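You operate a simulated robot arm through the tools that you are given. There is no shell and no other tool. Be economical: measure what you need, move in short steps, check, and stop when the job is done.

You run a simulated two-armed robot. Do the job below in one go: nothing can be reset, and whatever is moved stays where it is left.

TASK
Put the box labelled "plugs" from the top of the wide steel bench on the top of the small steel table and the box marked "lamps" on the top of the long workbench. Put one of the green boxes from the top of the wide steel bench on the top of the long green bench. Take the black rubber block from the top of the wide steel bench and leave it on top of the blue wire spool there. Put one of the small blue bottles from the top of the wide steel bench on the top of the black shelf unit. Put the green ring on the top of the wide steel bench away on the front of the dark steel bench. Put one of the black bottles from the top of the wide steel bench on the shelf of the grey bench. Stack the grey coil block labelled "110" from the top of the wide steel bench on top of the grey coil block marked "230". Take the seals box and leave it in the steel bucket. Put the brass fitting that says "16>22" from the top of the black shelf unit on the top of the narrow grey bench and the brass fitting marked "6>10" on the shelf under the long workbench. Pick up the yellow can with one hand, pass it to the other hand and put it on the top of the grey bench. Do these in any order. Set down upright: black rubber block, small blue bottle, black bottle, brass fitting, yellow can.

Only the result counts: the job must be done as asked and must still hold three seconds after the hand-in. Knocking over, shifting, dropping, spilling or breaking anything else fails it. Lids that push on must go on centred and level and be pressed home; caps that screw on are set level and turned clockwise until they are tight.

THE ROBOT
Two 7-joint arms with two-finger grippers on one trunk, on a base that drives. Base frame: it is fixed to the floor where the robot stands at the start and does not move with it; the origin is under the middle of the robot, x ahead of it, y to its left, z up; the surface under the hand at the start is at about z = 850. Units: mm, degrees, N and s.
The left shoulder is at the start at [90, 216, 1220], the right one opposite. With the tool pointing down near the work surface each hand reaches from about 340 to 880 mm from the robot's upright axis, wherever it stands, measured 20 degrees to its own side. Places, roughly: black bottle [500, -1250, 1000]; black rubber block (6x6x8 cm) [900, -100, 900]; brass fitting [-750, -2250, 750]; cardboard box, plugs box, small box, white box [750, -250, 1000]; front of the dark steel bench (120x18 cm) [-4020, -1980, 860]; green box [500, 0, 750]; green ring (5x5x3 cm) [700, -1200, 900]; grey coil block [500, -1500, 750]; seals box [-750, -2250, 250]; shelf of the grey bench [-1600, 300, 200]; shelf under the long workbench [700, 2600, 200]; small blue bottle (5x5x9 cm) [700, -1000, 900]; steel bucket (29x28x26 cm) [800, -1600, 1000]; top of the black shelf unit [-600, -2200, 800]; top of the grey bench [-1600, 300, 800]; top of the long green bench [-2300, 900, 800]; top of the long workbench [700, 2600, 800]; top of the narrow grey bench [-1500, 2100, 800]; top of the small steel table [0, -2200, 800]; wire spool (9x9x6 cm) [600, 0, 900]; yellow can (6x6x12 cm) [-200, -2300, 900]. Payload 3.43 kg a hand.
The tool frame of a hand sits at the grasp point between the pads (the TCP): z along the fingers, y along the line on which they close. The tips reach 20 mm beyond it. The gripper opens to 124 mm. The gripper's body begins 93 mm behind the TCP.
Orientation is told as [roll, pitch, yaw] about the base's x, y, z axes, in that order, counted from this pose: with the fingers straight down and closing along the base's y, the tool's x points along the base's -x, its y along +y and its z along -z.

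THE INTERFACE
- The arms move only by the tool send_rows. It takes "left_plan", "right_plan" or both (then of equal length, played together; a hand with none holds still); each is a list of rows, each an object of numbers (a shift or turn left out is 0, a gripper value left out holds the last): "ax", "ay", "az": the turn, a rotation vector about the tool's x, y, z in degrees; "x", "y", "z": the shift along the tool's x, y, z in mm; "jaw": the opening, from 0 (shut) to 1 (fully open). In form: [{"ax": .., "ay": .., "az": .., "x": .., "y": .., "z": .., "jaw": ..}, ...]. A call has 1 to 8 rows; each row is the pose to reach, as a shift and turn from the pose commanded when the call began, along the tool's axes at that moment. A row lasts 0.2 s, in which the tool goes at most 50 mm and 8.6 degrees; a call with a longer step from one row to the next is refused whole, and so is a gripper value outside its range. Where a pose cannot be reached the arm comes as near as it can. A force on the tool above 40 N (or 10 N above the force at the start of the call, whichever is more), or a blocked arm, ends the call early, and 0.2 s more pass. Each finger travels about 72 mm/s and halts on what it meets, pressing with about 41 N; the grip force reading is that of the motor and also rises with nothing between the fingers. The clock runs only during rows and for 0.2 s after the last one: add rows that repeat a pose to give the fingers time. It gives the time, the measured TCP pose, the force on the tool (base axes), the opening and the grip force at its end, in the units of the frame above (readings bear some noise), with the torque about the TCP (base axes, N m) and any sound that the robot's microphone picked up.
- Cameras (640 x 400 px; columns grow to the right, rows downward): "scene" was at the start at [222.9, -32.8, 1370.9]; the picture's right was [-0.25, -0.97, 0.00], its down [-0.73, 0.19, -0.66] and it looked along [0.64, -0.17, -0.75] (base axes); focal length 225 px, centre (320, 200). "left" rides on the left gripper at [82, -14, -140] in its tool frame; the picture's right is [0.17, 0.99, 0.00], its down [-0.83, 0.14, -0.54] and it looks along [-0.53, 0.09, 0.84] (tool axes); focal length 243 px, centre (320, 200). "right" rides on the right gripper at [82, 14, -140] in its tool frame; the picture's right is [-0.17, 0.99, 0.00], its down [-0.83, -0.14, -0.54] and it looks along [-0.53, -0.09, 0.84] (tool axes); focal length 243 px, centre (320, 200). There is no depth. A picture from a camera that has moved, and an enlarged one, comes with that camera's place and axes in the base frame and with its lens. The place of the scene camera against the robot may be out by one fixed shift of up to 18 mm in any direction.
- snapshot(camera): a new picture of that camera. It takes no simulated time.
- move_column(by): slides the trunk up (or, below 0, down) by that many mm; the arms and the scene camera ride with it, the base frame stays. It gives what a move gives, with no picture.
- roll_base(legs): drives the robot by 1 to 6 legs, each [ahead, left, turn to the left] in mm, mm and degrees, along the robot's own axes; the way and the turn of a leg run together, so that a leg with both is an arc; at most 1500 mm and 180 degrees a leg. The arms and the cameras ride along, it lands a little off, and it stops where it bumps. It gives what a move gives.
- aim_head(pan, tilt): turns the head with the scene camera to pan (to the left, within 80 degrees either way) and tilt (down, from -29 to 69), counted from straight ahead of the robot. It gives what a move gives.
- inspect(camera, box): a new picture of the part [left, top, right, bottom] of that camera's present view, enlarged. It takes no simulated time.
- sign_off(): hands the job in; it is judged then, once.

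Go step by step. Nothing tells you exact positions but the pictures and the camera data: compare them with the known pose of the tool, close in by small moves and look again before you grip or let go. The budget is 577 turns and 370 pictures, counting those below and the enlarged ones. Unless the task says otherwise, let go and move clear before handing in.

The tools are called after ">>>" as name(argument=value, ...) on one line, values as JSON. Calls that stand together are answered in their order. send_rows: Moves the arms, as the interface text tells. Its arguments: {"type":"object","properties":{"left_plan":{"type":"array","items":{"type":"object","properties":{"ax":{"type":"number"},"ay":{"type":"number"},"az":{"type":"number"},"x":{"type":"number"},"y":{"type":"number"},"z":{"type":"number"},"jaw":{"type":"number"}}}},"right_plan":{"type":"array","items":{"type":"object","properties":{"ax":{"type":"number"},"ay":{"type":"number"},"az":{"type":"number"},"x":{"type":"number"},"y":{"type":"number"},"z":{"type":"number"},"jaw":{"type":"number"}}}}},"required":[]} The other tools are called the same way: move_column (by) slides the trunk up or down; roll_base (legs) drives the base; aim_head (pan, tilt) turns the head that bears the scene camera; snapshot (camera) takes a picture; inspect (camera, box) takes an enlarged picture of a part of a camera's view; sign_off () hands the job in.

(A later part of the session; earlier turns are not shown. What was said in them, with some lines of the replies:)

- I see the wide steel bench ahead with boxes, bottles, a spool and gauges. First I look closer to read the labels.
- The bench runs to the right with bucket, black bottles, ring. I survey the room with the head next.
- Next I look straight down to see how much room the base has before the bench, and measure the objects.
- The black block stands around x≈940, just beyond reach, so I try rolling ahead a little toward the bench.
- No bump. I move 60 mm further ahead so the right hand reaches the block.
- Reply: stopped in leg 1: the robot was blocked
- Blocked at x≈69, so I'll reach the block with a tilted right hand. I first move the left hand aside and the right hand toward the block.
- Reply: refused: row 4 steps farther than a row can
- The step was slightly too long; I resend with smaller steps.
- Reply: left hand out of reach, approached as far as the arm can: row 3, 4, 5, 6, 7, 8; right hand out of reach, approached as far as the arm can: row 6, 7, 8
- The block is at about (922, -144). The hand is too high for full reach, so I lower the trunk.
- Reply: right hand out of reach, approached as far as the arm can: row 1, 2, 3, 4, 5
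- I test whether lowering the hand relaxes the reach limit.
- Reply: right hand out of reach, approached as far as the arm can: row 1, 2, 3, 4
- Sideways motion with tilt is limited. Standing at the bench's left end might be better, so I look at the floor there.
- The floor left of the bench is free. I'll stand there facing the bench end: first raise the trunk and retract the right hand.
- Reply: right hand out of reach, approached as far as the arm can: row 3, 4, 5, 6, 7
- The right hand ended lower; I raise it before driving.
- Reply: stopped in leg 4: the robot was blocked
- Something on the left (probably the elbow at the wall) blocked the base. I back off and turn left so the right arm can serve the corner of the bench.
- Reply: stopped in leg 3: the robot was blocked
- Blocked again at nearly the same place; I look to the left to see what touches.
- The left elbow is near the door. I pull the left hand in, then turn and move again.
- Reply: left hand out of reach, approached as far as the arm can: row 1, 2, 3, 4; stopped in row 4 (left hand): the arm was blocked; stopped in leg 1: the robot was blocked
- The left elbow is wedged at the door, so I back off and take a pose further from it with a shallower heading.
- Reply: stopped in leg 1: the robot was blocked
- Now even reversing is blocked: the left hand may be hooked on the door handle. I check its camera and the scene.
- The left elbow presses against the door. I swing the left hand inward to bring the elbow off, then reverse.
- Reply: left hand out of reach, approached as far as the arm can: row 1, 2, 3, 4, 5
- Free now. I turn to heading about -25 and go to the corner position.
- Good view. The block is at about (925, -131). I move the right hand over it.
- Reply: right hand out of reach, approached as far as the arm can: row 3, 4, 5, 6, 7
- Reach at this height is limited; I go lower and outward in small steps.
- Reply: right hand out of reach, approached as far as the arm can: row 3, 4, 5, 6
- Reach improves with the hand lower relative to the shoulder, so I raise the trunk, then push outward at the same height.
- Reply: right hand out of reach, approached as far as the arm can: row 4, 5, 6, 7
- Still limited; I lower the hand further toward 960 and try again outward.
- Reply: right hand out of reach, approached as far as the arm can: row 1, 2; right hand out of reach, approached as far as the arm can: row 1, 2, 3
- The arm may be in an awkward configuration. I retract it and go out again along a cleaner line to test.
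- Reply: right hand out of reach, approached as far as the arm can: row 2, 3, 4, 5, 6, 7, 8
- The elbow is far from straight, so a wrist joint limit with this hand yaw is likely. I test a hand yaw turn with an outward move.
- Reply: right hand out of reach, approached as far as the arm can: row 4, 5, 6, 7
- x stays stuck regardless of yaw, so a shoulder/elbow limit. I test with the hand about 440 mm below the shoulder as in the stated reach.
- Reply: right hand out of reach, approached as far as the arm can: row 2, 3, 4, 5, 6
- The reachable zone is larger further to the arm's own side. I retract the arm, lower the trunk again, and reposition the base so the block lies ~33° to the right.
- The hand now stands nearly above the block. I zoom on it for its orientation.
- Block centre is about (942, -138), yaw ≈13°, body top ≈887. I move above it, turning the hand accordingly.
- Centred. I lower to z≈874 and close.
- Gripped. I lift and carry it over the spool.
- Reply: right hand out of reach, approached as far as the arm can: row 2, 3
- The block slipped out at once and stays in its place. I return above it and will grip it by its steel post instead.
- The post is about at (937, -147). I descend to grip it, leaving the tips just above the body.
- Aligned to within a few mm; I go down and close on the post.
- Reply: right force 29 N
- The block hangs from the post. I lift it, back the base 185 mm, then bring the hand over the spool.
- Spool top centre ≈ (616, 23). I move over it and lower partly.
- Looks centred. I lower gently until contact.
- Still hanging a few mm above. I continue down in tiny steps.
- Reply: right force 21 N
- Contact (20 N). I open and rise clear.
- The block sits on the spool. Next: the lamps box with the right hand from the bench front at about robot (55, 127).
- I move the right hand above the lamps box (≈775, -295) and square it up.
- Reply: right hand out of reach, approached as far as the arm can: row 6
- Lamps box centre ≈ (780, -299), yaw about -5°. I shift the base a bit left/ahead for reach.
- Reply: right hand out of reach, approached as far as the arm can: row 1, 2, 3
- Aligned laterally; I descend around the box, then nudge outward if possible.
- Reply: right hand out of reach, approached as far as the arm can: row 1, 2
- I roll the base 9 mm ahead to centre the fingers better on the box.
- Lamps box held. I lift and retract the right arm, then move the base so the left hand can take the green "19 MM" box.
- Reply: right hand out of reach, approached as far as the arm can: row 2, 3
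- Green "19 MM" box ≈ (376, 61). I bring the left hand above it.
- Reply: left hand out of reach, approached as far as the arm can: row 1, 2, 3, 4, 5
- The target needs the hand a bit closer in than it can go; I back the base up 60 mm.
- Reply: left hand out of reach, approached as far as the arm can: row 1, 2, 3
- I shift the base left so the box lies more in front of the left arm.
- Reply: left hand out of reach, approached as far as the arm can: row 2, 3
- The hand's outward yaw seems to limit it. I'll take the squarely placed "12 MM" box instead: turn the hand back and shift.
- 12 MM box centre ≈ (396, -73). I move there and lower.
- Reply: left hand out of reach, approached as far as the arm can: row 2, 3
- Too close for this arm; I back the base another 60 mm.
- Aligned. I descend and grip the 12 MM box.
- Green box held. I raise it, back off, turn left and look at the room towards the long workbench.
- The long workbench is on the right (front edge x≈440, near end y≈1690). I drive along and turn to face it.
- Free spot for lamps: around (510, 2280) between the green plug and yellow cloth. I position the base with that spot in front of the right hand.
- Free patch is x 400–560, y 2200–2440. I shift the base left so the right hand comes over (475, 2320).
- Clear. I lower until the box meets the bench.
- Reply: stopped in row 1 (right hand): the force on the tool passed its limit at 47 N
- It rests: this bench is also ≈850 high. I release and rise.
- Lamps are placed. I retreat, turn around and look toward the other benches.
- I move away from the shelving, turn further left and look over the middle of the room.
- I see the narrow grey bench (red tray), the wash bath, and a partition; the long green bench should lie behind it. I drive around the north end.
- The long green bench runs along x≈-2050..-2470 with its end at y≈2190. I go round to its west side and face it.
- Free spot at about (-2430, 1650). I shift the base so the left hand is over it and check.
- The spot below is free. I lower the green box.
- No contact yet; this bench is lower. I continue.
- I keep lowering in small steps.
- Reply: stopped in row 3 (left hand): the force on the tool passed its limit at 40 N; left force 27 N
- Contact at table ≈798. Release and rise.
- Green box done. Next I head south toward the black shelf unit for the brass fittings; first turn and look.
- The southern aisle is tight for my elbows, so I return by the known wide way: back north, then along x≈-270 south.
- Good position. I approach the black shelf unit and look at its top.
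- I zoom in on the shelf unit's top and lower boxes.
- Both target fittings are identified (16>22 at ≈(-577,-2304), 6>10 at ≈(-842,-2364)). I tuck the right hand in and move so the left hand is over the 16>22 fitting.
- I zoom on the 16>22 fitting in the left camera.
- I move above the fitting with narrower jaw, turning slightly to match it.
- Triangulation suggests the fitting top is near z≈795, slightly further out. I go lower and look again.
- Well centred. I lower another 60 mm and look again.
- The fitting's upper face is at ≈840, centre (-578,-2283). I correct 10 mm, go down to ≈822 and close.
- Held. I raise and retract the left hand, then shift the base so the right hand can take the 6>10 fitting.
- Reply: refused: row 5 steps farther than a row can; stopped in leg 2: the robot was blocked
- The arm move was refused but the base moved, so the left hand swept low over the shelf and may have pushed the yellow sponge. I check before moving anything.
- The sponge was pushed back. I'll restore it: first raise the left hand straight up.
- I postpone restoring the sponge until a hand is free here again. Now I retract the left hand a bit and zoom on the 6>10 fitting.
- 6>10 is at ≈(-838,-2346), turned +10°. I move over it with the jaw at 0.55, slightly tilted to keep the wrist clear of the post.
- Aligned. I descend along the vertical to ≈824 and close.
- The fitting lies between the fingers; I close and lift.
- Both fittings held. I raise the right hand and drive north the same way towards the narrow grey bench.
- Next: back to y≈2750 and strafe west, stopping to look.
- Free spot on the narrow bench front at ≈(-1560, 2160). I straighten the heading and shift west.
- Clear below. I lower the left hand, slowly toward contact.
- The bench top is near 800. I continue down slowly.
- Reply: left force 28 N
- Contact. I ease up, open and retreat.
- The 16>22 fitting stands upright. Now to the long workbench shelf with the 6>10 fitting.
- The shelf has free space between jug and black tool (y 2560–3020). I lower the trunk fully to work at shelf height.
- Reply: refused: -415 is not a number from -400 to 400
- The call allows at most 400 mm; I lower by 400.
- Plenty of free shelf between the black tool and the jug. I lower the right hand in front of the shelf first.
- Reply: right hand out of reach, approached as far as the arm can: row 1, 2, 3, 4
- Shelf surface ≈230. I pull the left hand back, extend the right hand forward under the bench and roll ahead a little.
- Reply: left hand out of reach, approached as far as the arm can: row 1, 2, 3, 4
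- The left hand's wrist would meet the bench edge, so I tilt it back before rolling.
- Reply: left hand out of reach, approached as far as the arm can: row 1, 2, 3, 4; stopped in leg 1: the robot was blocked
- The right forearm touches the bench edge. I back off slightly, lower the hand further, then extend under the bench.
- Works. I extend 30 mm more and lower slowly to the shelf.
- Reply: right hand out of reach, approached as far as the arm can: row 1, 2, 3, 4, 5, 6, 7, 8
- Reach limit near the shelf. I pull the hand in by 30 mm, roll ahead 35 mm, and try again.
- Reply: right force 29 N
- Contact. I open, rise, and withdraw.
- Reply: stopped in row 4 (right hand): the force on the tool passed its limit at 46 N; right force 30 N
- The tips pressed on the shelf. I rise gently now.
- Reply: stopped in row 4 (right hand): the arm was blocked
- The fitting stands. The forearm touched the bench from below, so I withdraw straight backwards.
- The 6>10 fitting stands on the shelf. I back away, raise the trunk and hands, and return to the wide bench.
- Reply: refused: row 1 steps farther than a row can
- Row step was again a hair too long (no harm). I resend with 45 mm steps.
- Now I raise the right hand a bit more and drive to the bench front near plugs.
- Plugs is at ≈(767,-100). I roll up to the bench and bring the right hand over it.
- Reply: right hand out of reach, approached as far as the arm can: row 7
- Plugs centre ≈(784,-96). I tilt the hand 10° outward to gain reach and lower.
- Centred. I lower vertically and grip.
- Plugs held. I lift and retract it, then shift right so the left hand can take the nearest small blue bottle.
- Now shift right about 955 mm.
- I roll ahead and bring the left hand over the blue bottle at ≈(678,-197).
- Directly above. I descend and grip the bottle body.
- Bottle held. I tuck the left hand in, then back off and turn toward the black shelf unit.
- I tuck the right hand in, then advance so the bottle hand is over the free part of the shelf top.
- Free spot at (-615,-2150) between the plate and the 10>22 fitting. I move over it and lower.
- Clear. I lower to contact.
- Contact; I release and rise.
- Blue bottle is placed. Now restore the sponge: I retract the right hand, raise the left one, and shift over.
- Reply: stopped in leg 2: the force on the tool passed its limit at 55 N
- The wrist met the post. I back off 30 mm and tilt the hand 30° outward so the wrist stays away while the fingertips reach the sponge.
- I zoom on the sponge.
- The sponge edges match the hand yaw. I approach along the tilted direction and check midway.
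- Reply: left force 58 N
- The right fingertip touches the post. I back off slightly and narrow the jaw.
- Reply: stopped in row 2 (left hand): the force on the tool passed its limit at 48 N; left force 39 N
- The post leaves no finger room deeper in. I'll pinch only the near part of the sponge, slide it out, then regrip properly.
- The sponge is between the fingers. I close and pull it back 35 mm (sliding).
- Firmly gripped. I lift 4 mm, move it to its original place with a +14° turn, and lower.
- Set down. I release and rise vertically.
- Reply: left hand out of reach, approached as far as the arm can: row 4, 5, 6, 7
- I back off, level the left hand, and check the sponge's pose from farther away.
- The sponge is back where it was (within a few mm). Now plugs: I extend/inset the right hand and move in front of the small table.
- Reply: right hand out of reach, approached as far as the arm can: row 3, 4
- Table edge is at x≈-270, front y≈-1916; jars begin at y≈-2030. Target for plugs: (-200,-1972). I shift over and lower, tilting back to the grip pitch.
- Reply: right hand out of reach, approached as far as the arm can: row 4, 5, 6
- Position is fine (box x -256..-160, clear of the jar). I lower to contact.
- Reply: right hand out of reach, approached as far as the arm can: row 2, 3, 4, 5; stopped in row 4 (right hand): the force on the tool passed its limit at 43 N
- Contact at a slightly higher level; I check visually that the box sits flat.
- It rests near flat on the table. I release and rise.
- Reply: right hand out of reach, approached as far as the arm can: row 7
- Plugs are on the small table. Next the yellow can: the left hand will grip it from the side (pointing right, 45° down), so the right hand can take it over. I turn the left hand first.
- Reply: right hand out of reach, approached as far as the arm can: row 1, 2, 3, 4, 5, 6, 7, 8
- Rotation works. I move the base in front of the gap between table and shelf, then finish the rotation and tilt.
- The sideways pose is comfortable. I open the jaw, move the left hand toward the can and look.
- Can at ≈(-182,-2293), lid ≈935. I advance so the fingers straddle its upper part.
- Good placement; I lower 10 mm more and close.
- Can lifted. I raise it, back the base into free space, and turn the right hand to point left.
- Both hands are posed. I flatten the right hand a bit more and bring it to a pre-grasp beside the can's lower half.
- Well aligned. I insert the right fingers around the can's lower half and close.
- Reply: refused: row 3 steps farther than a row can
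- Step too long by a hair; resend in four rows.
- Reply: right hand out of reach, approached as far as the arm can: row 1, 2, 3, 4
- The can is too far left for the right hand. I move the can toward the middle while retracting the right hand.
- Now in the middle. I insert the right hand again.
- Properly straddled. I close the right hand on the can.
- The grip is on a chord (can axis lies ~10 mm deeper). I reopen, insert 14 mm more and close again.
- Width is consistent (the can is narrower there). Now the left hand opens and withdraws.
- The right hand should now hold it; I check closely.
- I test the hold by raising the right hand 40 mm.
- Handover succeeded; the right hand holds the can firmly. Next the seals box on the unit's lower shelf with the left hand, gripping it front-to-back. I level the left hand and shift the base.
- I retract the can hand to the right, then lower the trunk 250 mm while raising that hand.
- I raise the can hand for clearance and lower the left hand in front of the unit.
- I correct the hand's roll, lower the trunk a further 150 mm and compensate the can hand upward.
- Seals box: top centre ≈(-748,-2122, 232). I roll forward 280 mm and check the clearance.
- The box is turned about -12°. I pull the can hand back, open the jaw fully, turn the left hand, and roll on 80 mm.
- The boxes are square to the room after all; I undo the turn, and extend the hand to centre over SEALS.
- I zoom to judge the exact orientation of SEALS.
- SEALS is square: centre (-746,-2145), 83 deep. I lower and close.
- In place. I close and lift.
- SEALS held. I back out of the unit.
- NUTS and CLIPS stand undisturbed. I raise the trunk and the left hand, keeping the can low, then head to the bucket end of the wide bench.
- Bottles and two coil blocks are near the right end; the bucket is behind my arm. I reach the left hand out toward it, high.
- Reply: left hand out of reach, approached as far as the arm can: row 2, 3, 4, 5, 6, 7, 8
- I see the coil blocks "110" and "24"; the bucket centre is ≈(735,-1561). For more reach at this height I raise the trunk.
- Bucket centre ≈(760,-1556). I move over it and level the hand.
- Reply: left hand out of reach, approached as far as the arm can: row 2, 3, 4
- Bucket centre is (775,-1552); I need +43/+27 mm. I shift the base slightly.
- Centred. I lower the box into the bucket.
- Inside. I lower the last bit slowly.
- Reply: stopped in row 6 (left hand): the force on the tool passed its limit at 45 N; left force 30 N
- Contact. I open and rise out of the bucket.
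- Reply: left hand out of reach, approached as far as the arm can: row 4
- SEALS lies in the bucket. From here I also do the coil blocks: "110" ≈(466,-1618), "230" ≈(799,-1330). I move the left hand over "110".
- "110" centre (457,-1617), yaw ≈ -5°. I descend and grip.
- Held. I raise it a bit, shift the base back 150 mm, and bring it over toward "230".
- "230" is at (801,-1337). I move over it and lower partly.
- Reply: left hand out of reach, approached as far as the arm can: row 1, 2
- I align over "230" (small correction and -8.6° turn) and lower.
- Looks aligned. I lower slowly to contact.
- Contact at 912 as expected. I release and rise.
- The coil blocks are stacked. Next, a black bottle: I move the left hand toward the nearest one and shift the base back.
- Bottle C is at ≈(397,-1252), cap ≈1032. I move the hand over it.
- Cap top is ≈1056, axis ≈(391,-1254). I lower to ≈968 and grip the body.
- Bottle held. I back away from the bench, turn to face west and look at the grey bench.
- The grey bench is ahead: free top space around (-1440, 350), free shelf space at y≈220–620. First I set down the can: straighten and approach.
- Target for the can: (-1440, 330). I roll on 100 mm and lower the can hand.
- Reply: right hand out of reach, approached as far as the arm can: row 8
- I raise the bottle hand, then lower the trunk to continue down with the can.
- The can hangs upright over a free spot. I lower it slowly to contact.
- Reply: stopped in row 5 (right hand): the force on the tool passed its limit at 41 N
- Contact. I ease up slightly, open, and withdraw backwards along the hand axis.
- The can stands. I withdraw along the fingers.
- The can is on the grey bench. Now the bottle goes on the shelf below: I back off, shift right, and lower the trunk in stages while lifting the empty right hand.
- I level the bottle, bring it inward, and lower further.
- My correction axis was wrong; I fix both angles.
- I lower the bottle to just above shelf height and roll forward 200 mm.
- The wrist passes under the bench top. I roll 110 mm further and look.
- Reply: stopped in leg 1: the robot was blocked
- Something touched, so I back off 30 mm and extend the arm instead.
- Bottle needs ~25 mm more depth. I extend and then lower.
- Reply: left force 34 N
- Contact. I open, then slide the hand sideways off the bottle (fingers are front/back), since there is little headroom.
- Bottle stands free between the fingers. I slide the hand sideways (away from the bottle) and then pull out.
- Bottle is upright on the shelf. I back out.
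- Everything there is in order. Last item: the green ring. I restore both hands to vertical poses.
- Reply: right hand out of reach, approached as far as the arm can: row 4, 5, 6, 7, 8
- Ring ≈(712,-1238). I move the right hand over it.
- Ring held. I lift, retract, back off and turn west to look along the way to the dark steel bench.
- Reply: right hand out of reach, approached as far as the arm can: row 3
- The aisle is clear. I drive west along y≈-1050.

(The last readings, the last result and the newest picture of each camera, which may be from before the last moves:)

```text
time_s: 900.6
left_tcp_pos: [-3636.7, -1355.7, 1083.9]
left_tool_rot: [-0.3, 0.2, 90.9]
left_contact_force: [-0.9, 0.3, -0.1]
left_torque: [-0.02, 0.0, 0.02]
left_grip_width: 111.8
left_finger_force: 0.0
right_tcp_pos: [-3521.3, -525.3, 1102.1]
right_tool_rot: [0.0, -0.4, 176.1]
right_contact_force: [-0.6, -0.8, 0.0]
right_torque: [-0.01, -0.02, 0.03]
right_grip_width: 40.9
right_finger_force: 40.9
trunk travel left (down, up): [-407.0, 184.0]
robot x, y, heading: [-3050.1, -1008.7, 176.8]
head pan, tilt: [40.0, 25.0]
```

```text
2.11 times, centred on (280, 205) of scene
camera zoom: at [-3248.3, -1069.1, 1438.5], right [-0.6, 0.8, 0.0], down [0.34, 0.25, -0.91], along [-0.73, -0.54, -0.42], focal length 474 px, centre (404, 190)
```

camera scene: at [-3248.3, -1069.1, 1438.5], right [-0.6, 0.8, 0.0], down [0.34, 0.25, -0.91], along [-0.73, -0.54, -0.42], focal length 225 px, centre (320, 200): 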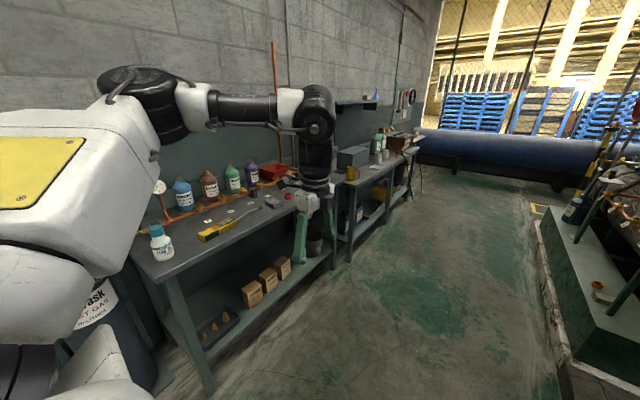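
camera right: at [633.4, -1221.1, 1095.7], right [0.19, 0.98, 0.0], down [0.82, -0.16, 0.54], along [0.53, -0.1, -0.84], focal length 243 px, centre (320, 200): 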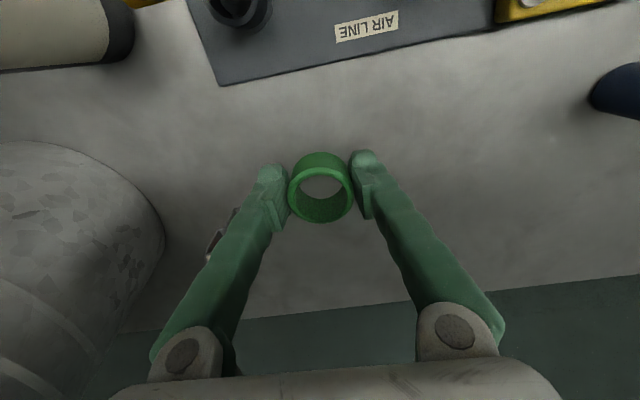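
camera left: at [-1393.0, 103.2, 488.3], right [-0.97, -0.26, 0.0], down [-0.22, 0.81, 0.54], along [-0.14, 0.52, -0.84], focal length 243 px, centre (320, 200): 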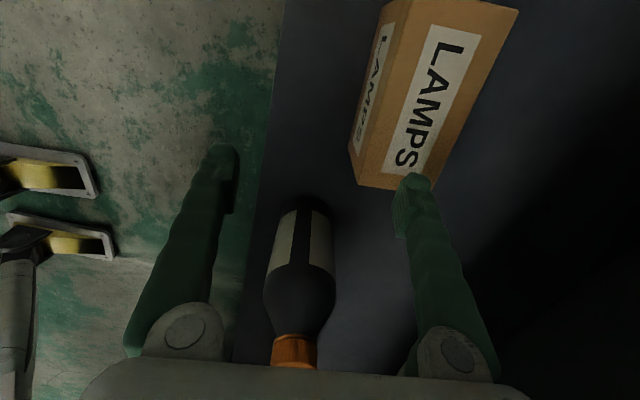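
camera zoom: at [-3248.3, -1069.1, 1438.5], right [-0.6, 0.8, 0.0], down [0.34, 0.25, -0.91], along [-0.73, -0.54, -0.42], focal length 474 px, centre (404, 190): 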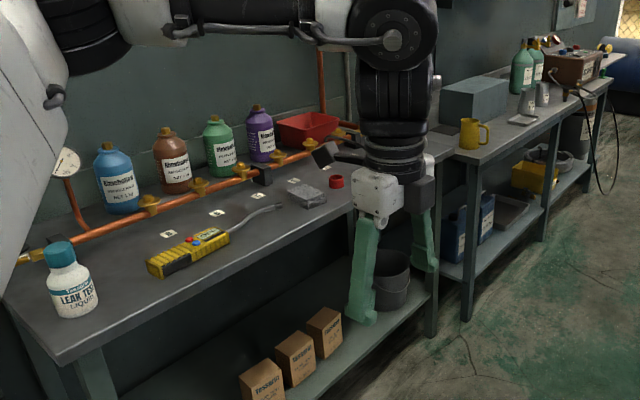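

Bench 1 is the dark steel bench (front edge y≈-1880). Free spot on its front at ≈(-3900,-1945). I tuck both hands in and turn toward it.

>>> send_rows(left_plan=[{"x": -30}, {"x": -60}, {"x": -95}, {"x": -130}, {"x": -165}], right_plan=[{"x": -12, "y": 40}, {"x": -24, "y": 80}, {"x": -36, "y": 120}, {"x": -48, "y": 160}, {"x": -60, "y": 200}])

>>> roll_base(legs=[[600, 0, 0], [0, 0, 93.2]])

>>> aim_head(pan=0, tilt=35)

>>> snapshot(camera="scene")

```text
time_s: 901.8
left_tcp_pos: [-3641.3, -1187.5, 1084.1]
left_tool_rot: [-0.5, 0.3, 90.7]
left_contact_force: [-0.1, 1.0, 0.3]
left_torque: [-0.06, -0.06, 0.03]
left_grip_width: 111.6
left_finger_force: 0.0
right_tcp_pos: [-3596.1, -718.5, 1099.7]
right_tool_rot: [0.2, -0.2, 176.1]
right_contact_force: [-0.2, 0.0, -0.1]
right_torque: [-0.06, -0.02, 0.0]
right_grip_width: 40.9
right_finger_force: 41.0
trunk travel left (down, up): [-407.0, 184.0]
robot x, y, heading: [-3054.9, -1007.2, 176.7]
head pan, tilt: [40.0, 25.0]
```

```text
time_s: 905.5
left_tcp_pos: [-4196.1, -1146.5, 1089.6]
left_tool_rot: [0.2, -0.2, 89.2]
left_contact_force: [-0.3, -0.1, 0.6]
left_torque: [0.01, -0.02, 0.0]
left_grip_width: 111.6
left_finger_force: 0.0
right_tcp_pos: [-4138.4, -676.9, 1108.3]
right_tool_rot: [0.0, -0.9, 174.5]
right_contact_force: [-1.0, -0.5, -0.5]
right_torque: [-0.03, -0.01, -0.02]
right_grip_width: 40.7
right_finger_force: 41.1
trunk travel left (down, up): [-407.0, 184.0]
robot x, y, heading: [-3609.1, -973.8, 175.4]
head pan, tilt: [40.0, 25.0]
stopped in leg 1: the robot was blocked; the commanded pose is now the measured one
```

```text
time_s: 906.5
left_tcp_pos: [-4195.8, -1146.9, 1088.7]
left_tool_rot: [0.3, -0.2, 89.4]
left_contact_force: [-0.6, 0.7, 0.2]
left_torque: [0.02, 0.0, 0.01]
left_grip_width: 111.7
left_finger_force: 0.2
right_tcp_pos: [-4138.1, -677.4, 1107.4]
right_tool_rot: [0.0, -1.0, 174.7]
right_contact_force: [0.8, 0.0, -0.5]
right_torque: [0.02, 0.0, 0.0]
right_grip_width: 41.0
right_finger_force: 41.2
trunk travel left (down, up): [-407.0, 184.0]
robot x, y, heading: [-3613.5, -974.4, 175.3]
head pan, tilt: [0.0, 35.0]
```

```text
127 pictures are left
camera scene: at [-3810.3, -976.7, 1424.8], right [0.08, 1.0, 0.01], down [0.56, -0.04, -0.82], along [-0.82, 0.07, -0.57], focal length 225 px, centre (320, 200)
```

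scene: 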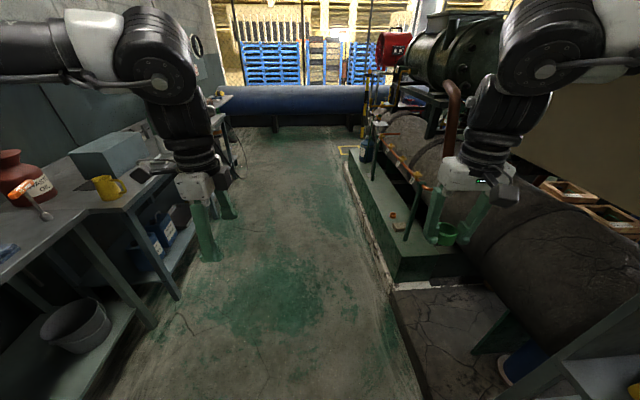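

My right elbow touched the machine cabinet. I back off, move away from it, then turn toward the bench.

>>> roll_base(legs=[[-60, 0, 0], [0, 170, 0], [0, 0, 94.6]])

>>> snapshot(camera="scene")

```text
time_s: 915.6
left_tcp_pos: [-3369.0, -1736.4, 1085.2]
left_tool_rot: [-0.3, 0.2, -177.6]
left_contact_force: [-0.6, -0.7, 0.2]
left_torque: [-0.02, 0.0, -0.03]
left_grip_width: 111.9
left_finger_force: 0.1
right_tcp_pos: [-3841.3, -1701.9, 1102.0]
right_tool_rot: [0.2, -0.4, -92.4]
right_contact_force: [0.3, -0.7, 0.5]
right_torque: [-0.03, 0.0, -0.04]
right_grip_width: 41.0
right_finger_force: 41.3
trunk travel left (down, up): [-407.0, 184.0]
robot x, y, heading: [-3568.3, -1154.1, -91.6]
head pan, tilt: [0.0, 35.0]
```

```text
126 pictures are left
camera scene: at [-3564.5, -1385.3, 1422.7], right [-1.0, 0.03, 0.0], down [0.02, 0.57, -0.82], along [-0.02, -0.82, -0.57], focal length 225 px, centre (320, 200)
```

scene: 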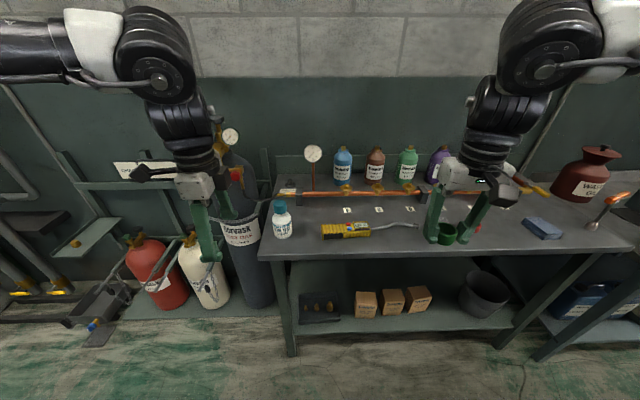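

Target (-3880,-1945), in front of the yellow tester's lead. I pull the left hand back and roll in.

>>> send_rows(left_plan=[{"y": -30, "z": -15}, {"y": -60, "z": -30}, {"y": -90, "z": -45}])

>>> roll_base(legs=[[0, 0, 1.6], [0, -25, 0], [225, 0, 0]])

>>> snapshot(camera="right")

>>> snapshot(camera="scene")

```text
time_s: 916.4
left_tcp_pos: [-3371.3, -1643.9, 1128.3]
left_tool_rot: [-0.1, 0.3, -177.8]
left_contact_force: [-0.2, -0.7, 0.4]
left_torque: [-0.02, 0.01, 0.0]
left_grip_width: 111.8
left_finger_force: 0.0
right_tcp_pos: [-3841.0, -1701.4, 1101.1]
right_tool_rot: [0.2, -0.5, -92.5]
right_contact_force: [-0.2, -0.5, -0.2]
right_torque: [0.01, 0.01, -0.01]
right_grip_width: 40.8
right_finger_force: 41.3
trunk travel left (down, up): [-407.0, 184.0]
robot x, y, heading: [-3567.1, -1152.7, -91.8]
head pan, tilt: [0.0, 35.0]
```

```text
time_s: 919.4
left_tcp_pos: [-3380.8, -1866.1, 1128.8]
left_tool_rot: [-0.2, 0.2, -176.0]
left_contact_force: [-0.3, 0.3, 0.4]
left_torque: [0.0, 0.03, 0.0]
left_grip_width: 111.5
left_finger_force: 0.0
right_tcp_pos: [-3847.9, -1936.5, 1102.5]
right_tool_rot: [0.2, -0.5, -90.8]
right_contact_force: [0.5, -0.4, 0.5]
right_torque: [-0.02, -0.03, 0.02]
right_grip_width: 41.0
right_finger_force: 41.2
trunk travel left (down, up): [-407.0, 184.0]
robot x, y, heading: [-3589.8, -1379.2, -90.0]
head pan, tilt: [0.0, 35.0]
```

```text
125 pictures are left
camera right: at [-3834.9, -1854.8, 1241.0], right [0.98, -0.18, 0.01], down [-0.15, -0.82, 0.55], along [-0.09, -0.54, -0.84], focal length 243 px, centre (320, 200)
```

right: 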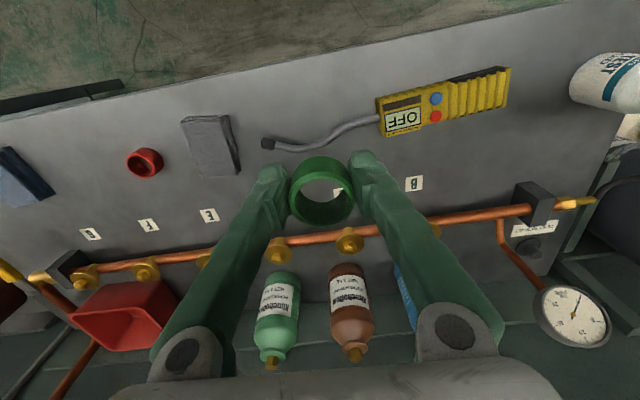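

```text
124 pictures are left
camera scene: at [-3582.5, -1611.6, 1422.9], right [-1.0, 0.0, 0.0], down [0.0, 0.57, -0.82], along [0.0, -0.82, -0.57], focal length 225 px, centre (320, 200)
```

scene: 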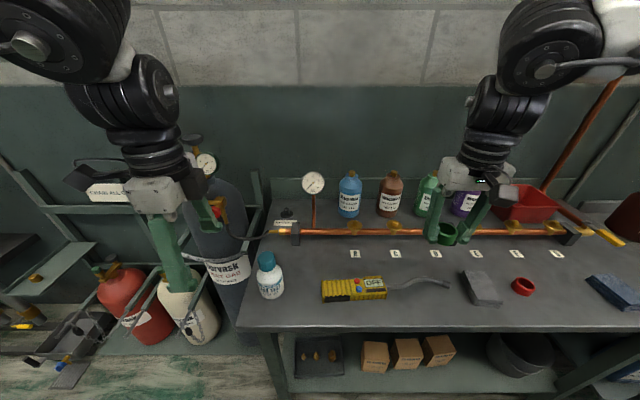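

Clear spot directly below (lead is ~33 mm further back). I lower the ring.

>>> send_rows(right_plan=[{"z": 40}, {"z": 80}, {"z": 120}, {"z": 160}, {"z": 195}])

>>> snapshot(camera="right")

```text
time_s: 920.6
left_tcp_pos: [-3382.5, -1867.2, 1127.6]
left_tool_rot: [-0.3, 0.2, -176.0]
left_contact_force: [-0.4, 0.1, 0.6]
left_torque: [0.02, 0.0, 0.0]
left_grip_width: 111.4
left_finger_force: 0.1
right_tcp_pos: [-3846.6, -1940.4, 908.1]
right_tool_rot: [0.2, -0.4, -90.8]
right_contact_force: [0.3, 0.2, -0.3]
right_torque: [0.01, 0.02, -0.02]
right_grip_width: 40.7
right_finger_force: 40.9
trunk travel left (down, up): [-407.0, 184.0]
robot x, y, heading: [-3591.1, -1376.1, -90.1]
head pan, tilt: [0.0, 35.0]
```

```text
123 pictures are left
camera right: at [-3832.1, -1858.1, 1046.1], right [0.98, -0.18, 0.01], down [-0.15, -0.82, 0.54], along [-0.09, -0.54, -0.84], focal length 243 px, centre (320, 200)
```

right: 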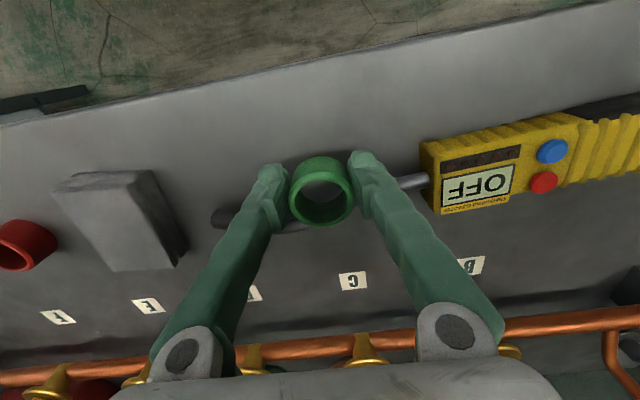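

I shift 12 mm toward the front edge and lower to contact.

>>> send_rows(right_plan=[{"x": 12}, {"x": 12, "z": 12}, {"x": 12, "z": 18}, {"x": 12, "z": 22}, {"x": 12, "z": 26}, {"x": 12, "z": 30}, {"x": 12, "z": 34}])

```text
time_s: 922.1
left_tcp_pos: [-3382.0, -1863.6, 1127.8]
left_tool_rot: [-0.3, 0.1, -176.0]
left_contact_force: [-0.8, 0.0, 0.1]
left_torque: [0.01, 0.02, -0.01]
left_grip_width: 111.5
left_finger_force: 0.0
right_tcp_pos: [-3848.8, -1927.4, 880.3]
right_tool_rot: [0.2, -0.8, -90.9]
right_contact_force: [-1.7, 7.5, 17.6]
right_torque: [-0.02, 0.2, 0.07]
right_grip_width: 40.8
right_finger_force: 41.1
trunk travel left (down, up): [-407.0, 184.0]
robot x, y, heading: [-3592.3, -1379.3, -89.8]
head pan, tilt: [0.0, 35.0]
stopped in row 7 (right hand): the force on the tool passed its limit at 50 N (the readings are from after the stop); the commanded pose is now the measured one
```

Contact. I ease up, open and rise.

>>> send_rows(right_plan=[{"z": -2}, {"z": -2, "jaw": 0.45}, {"z": -2, "jaw": 0.55}, {"z": -2, "jaw": 0.55}, {"z": -40}, {"z": -80}, {"z": -120}])

>>> snapshot(camera="right")

```text
time_s: 923.7
left_tcp_pos: [-3381.8, -1865.9, 1128.3]
left_tool_rot: [-0.3, 0.2, -176.2]
left_contact_force: [0.6, 0.4, -0.4]
left_torque: [-0.05, 0.02, 0.0]
left_grip_width: 111.6
left_finger_force: 0.0
right_tcp_pos: [-3845.8, -1926.8, 995.9]
right_tool_rot: [0.2, -0.6, -90.9]
right_contact_force: [-0.2, -0.7, -0.2]
right_torque: [0.0, 0.01, 0.01]
right_grip_width: 68.3
right_finger_force: 0.2
trunk travel left (down, up): [-407.0, 184.0]
robot x, y, heading: [-3591.0, -1380.7, -89.8]
head pan, tilt: [0.0, 35.0]
```

```text
122 pictures are left
camera right: at [-3831.9, -1845.4, 1134.6], right [0.98, -0.18, 0.01], down [-0.15, -0.82, 0.55], along [-0.1, -0.54, -0.84], focal length 243 px, centre (320, 200)
```

right: 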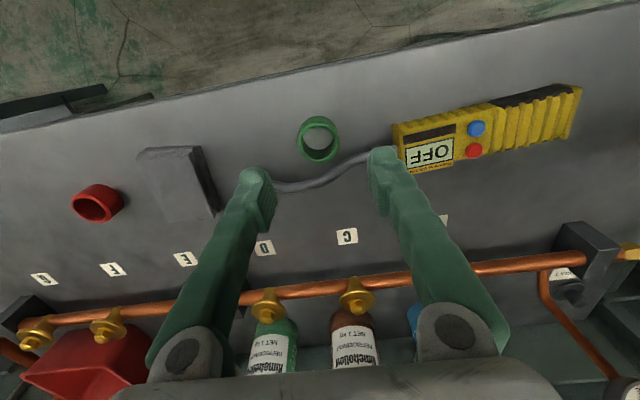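

The ring lies on the bench front. I raise the hand clear and back away before handing in.

>>> send_rows(right_plan=[{"z": -40}, {"z": -80}, {"z": -100}])

>>> roll_base(legs=[[-200, 0, 0]])

>>> snapshot(camera="scene")

```text
time_s: 924.5
left_tcp_pos: [-3382.2, -1867.4, 1127.0]
left_tool_rot: [-0.3, 0.2, -175.9]
left_contact_force: [0.1, 0.3, -0.5]
left_torque: [0.04, 0.02, 0.01]
left_grip_width: 111.3
left_finger_force: 0.0
right_tcp_pos: [-3849.6, -1926.5, 1097.1]
right_tool_rot: [0.1, -0.6, -90.9]
right_contact_force: [0.0, -0.1, 0.1]
right_torque: [0.05, -0.01, 0.0]
right_grip_width: 68.1
right_finger_force: 0.1
trunk travel left (down, up): [-407.0, 184.0]
robot x, y, heading: [-3588.7, -1385.5, -90.2]
head pan, tilt: [0.0, 35.0]
```

```text
time_s: 926.3
left_tcp_pos: [-3384.0, -1669.8, 1128.1]
left_tool_rot: [-0.3, 0.2, -176.3]
left_contact_force: [-0.3, -0.3, -0.5]
left_torque: [0.02, 0.01, 0.02]
left_grip_width: 111.7
left_finger_force: 0.1
right_tcp_pos: [-3850.8, -1729.4, 1096.2]
right_tool_rot: [0.2, -0.8, -91.1]
right_contact_force: [-0.7, -0.8, -0.4]
right_torque: [-0.02, -0.02, 0.01]
right_grip_width: 68.1
right_finger_force: 0.0
trunk travel left (down, up): [-407.0, 184.0]
robot x, y, heading: [-3588.7, -1182.5, -90.5]
head pan, tilt: [0.0, 35.0]
```

```text
121 pictures are left
camera scene: at [-3583.2, -1415.9, 1422.5], right [-1.0, 0.0, 0.0], down [0.0, 0.57, -0.82], along [0.0, -0.82, -0.57], focal length 225 px, centre (320, 200)
```

scene: 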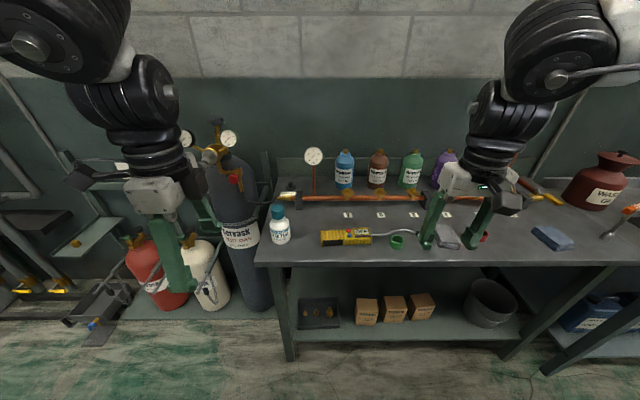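

The ring sits at the front of the dark steel bench, both hands are empty and clear, and all items are at their places. I hand in.

>>> sign_off()

```text
The job is handed in.
```

I placed every item on the list and handed the job in, but I knocked the yellow sponge on the black shelf unit out of place along the way. An arm move was refused while the base still drove, so my left hand pushed the sponge about 57 mm. I lifted it back to within about 4 mm of its original spot, judged from the camera, but a strict check could still count it as shifted.

My arms and base also bumped the door, bench fronts, a shelf post and the machine cabinet. I saw nothing move from those contacts.
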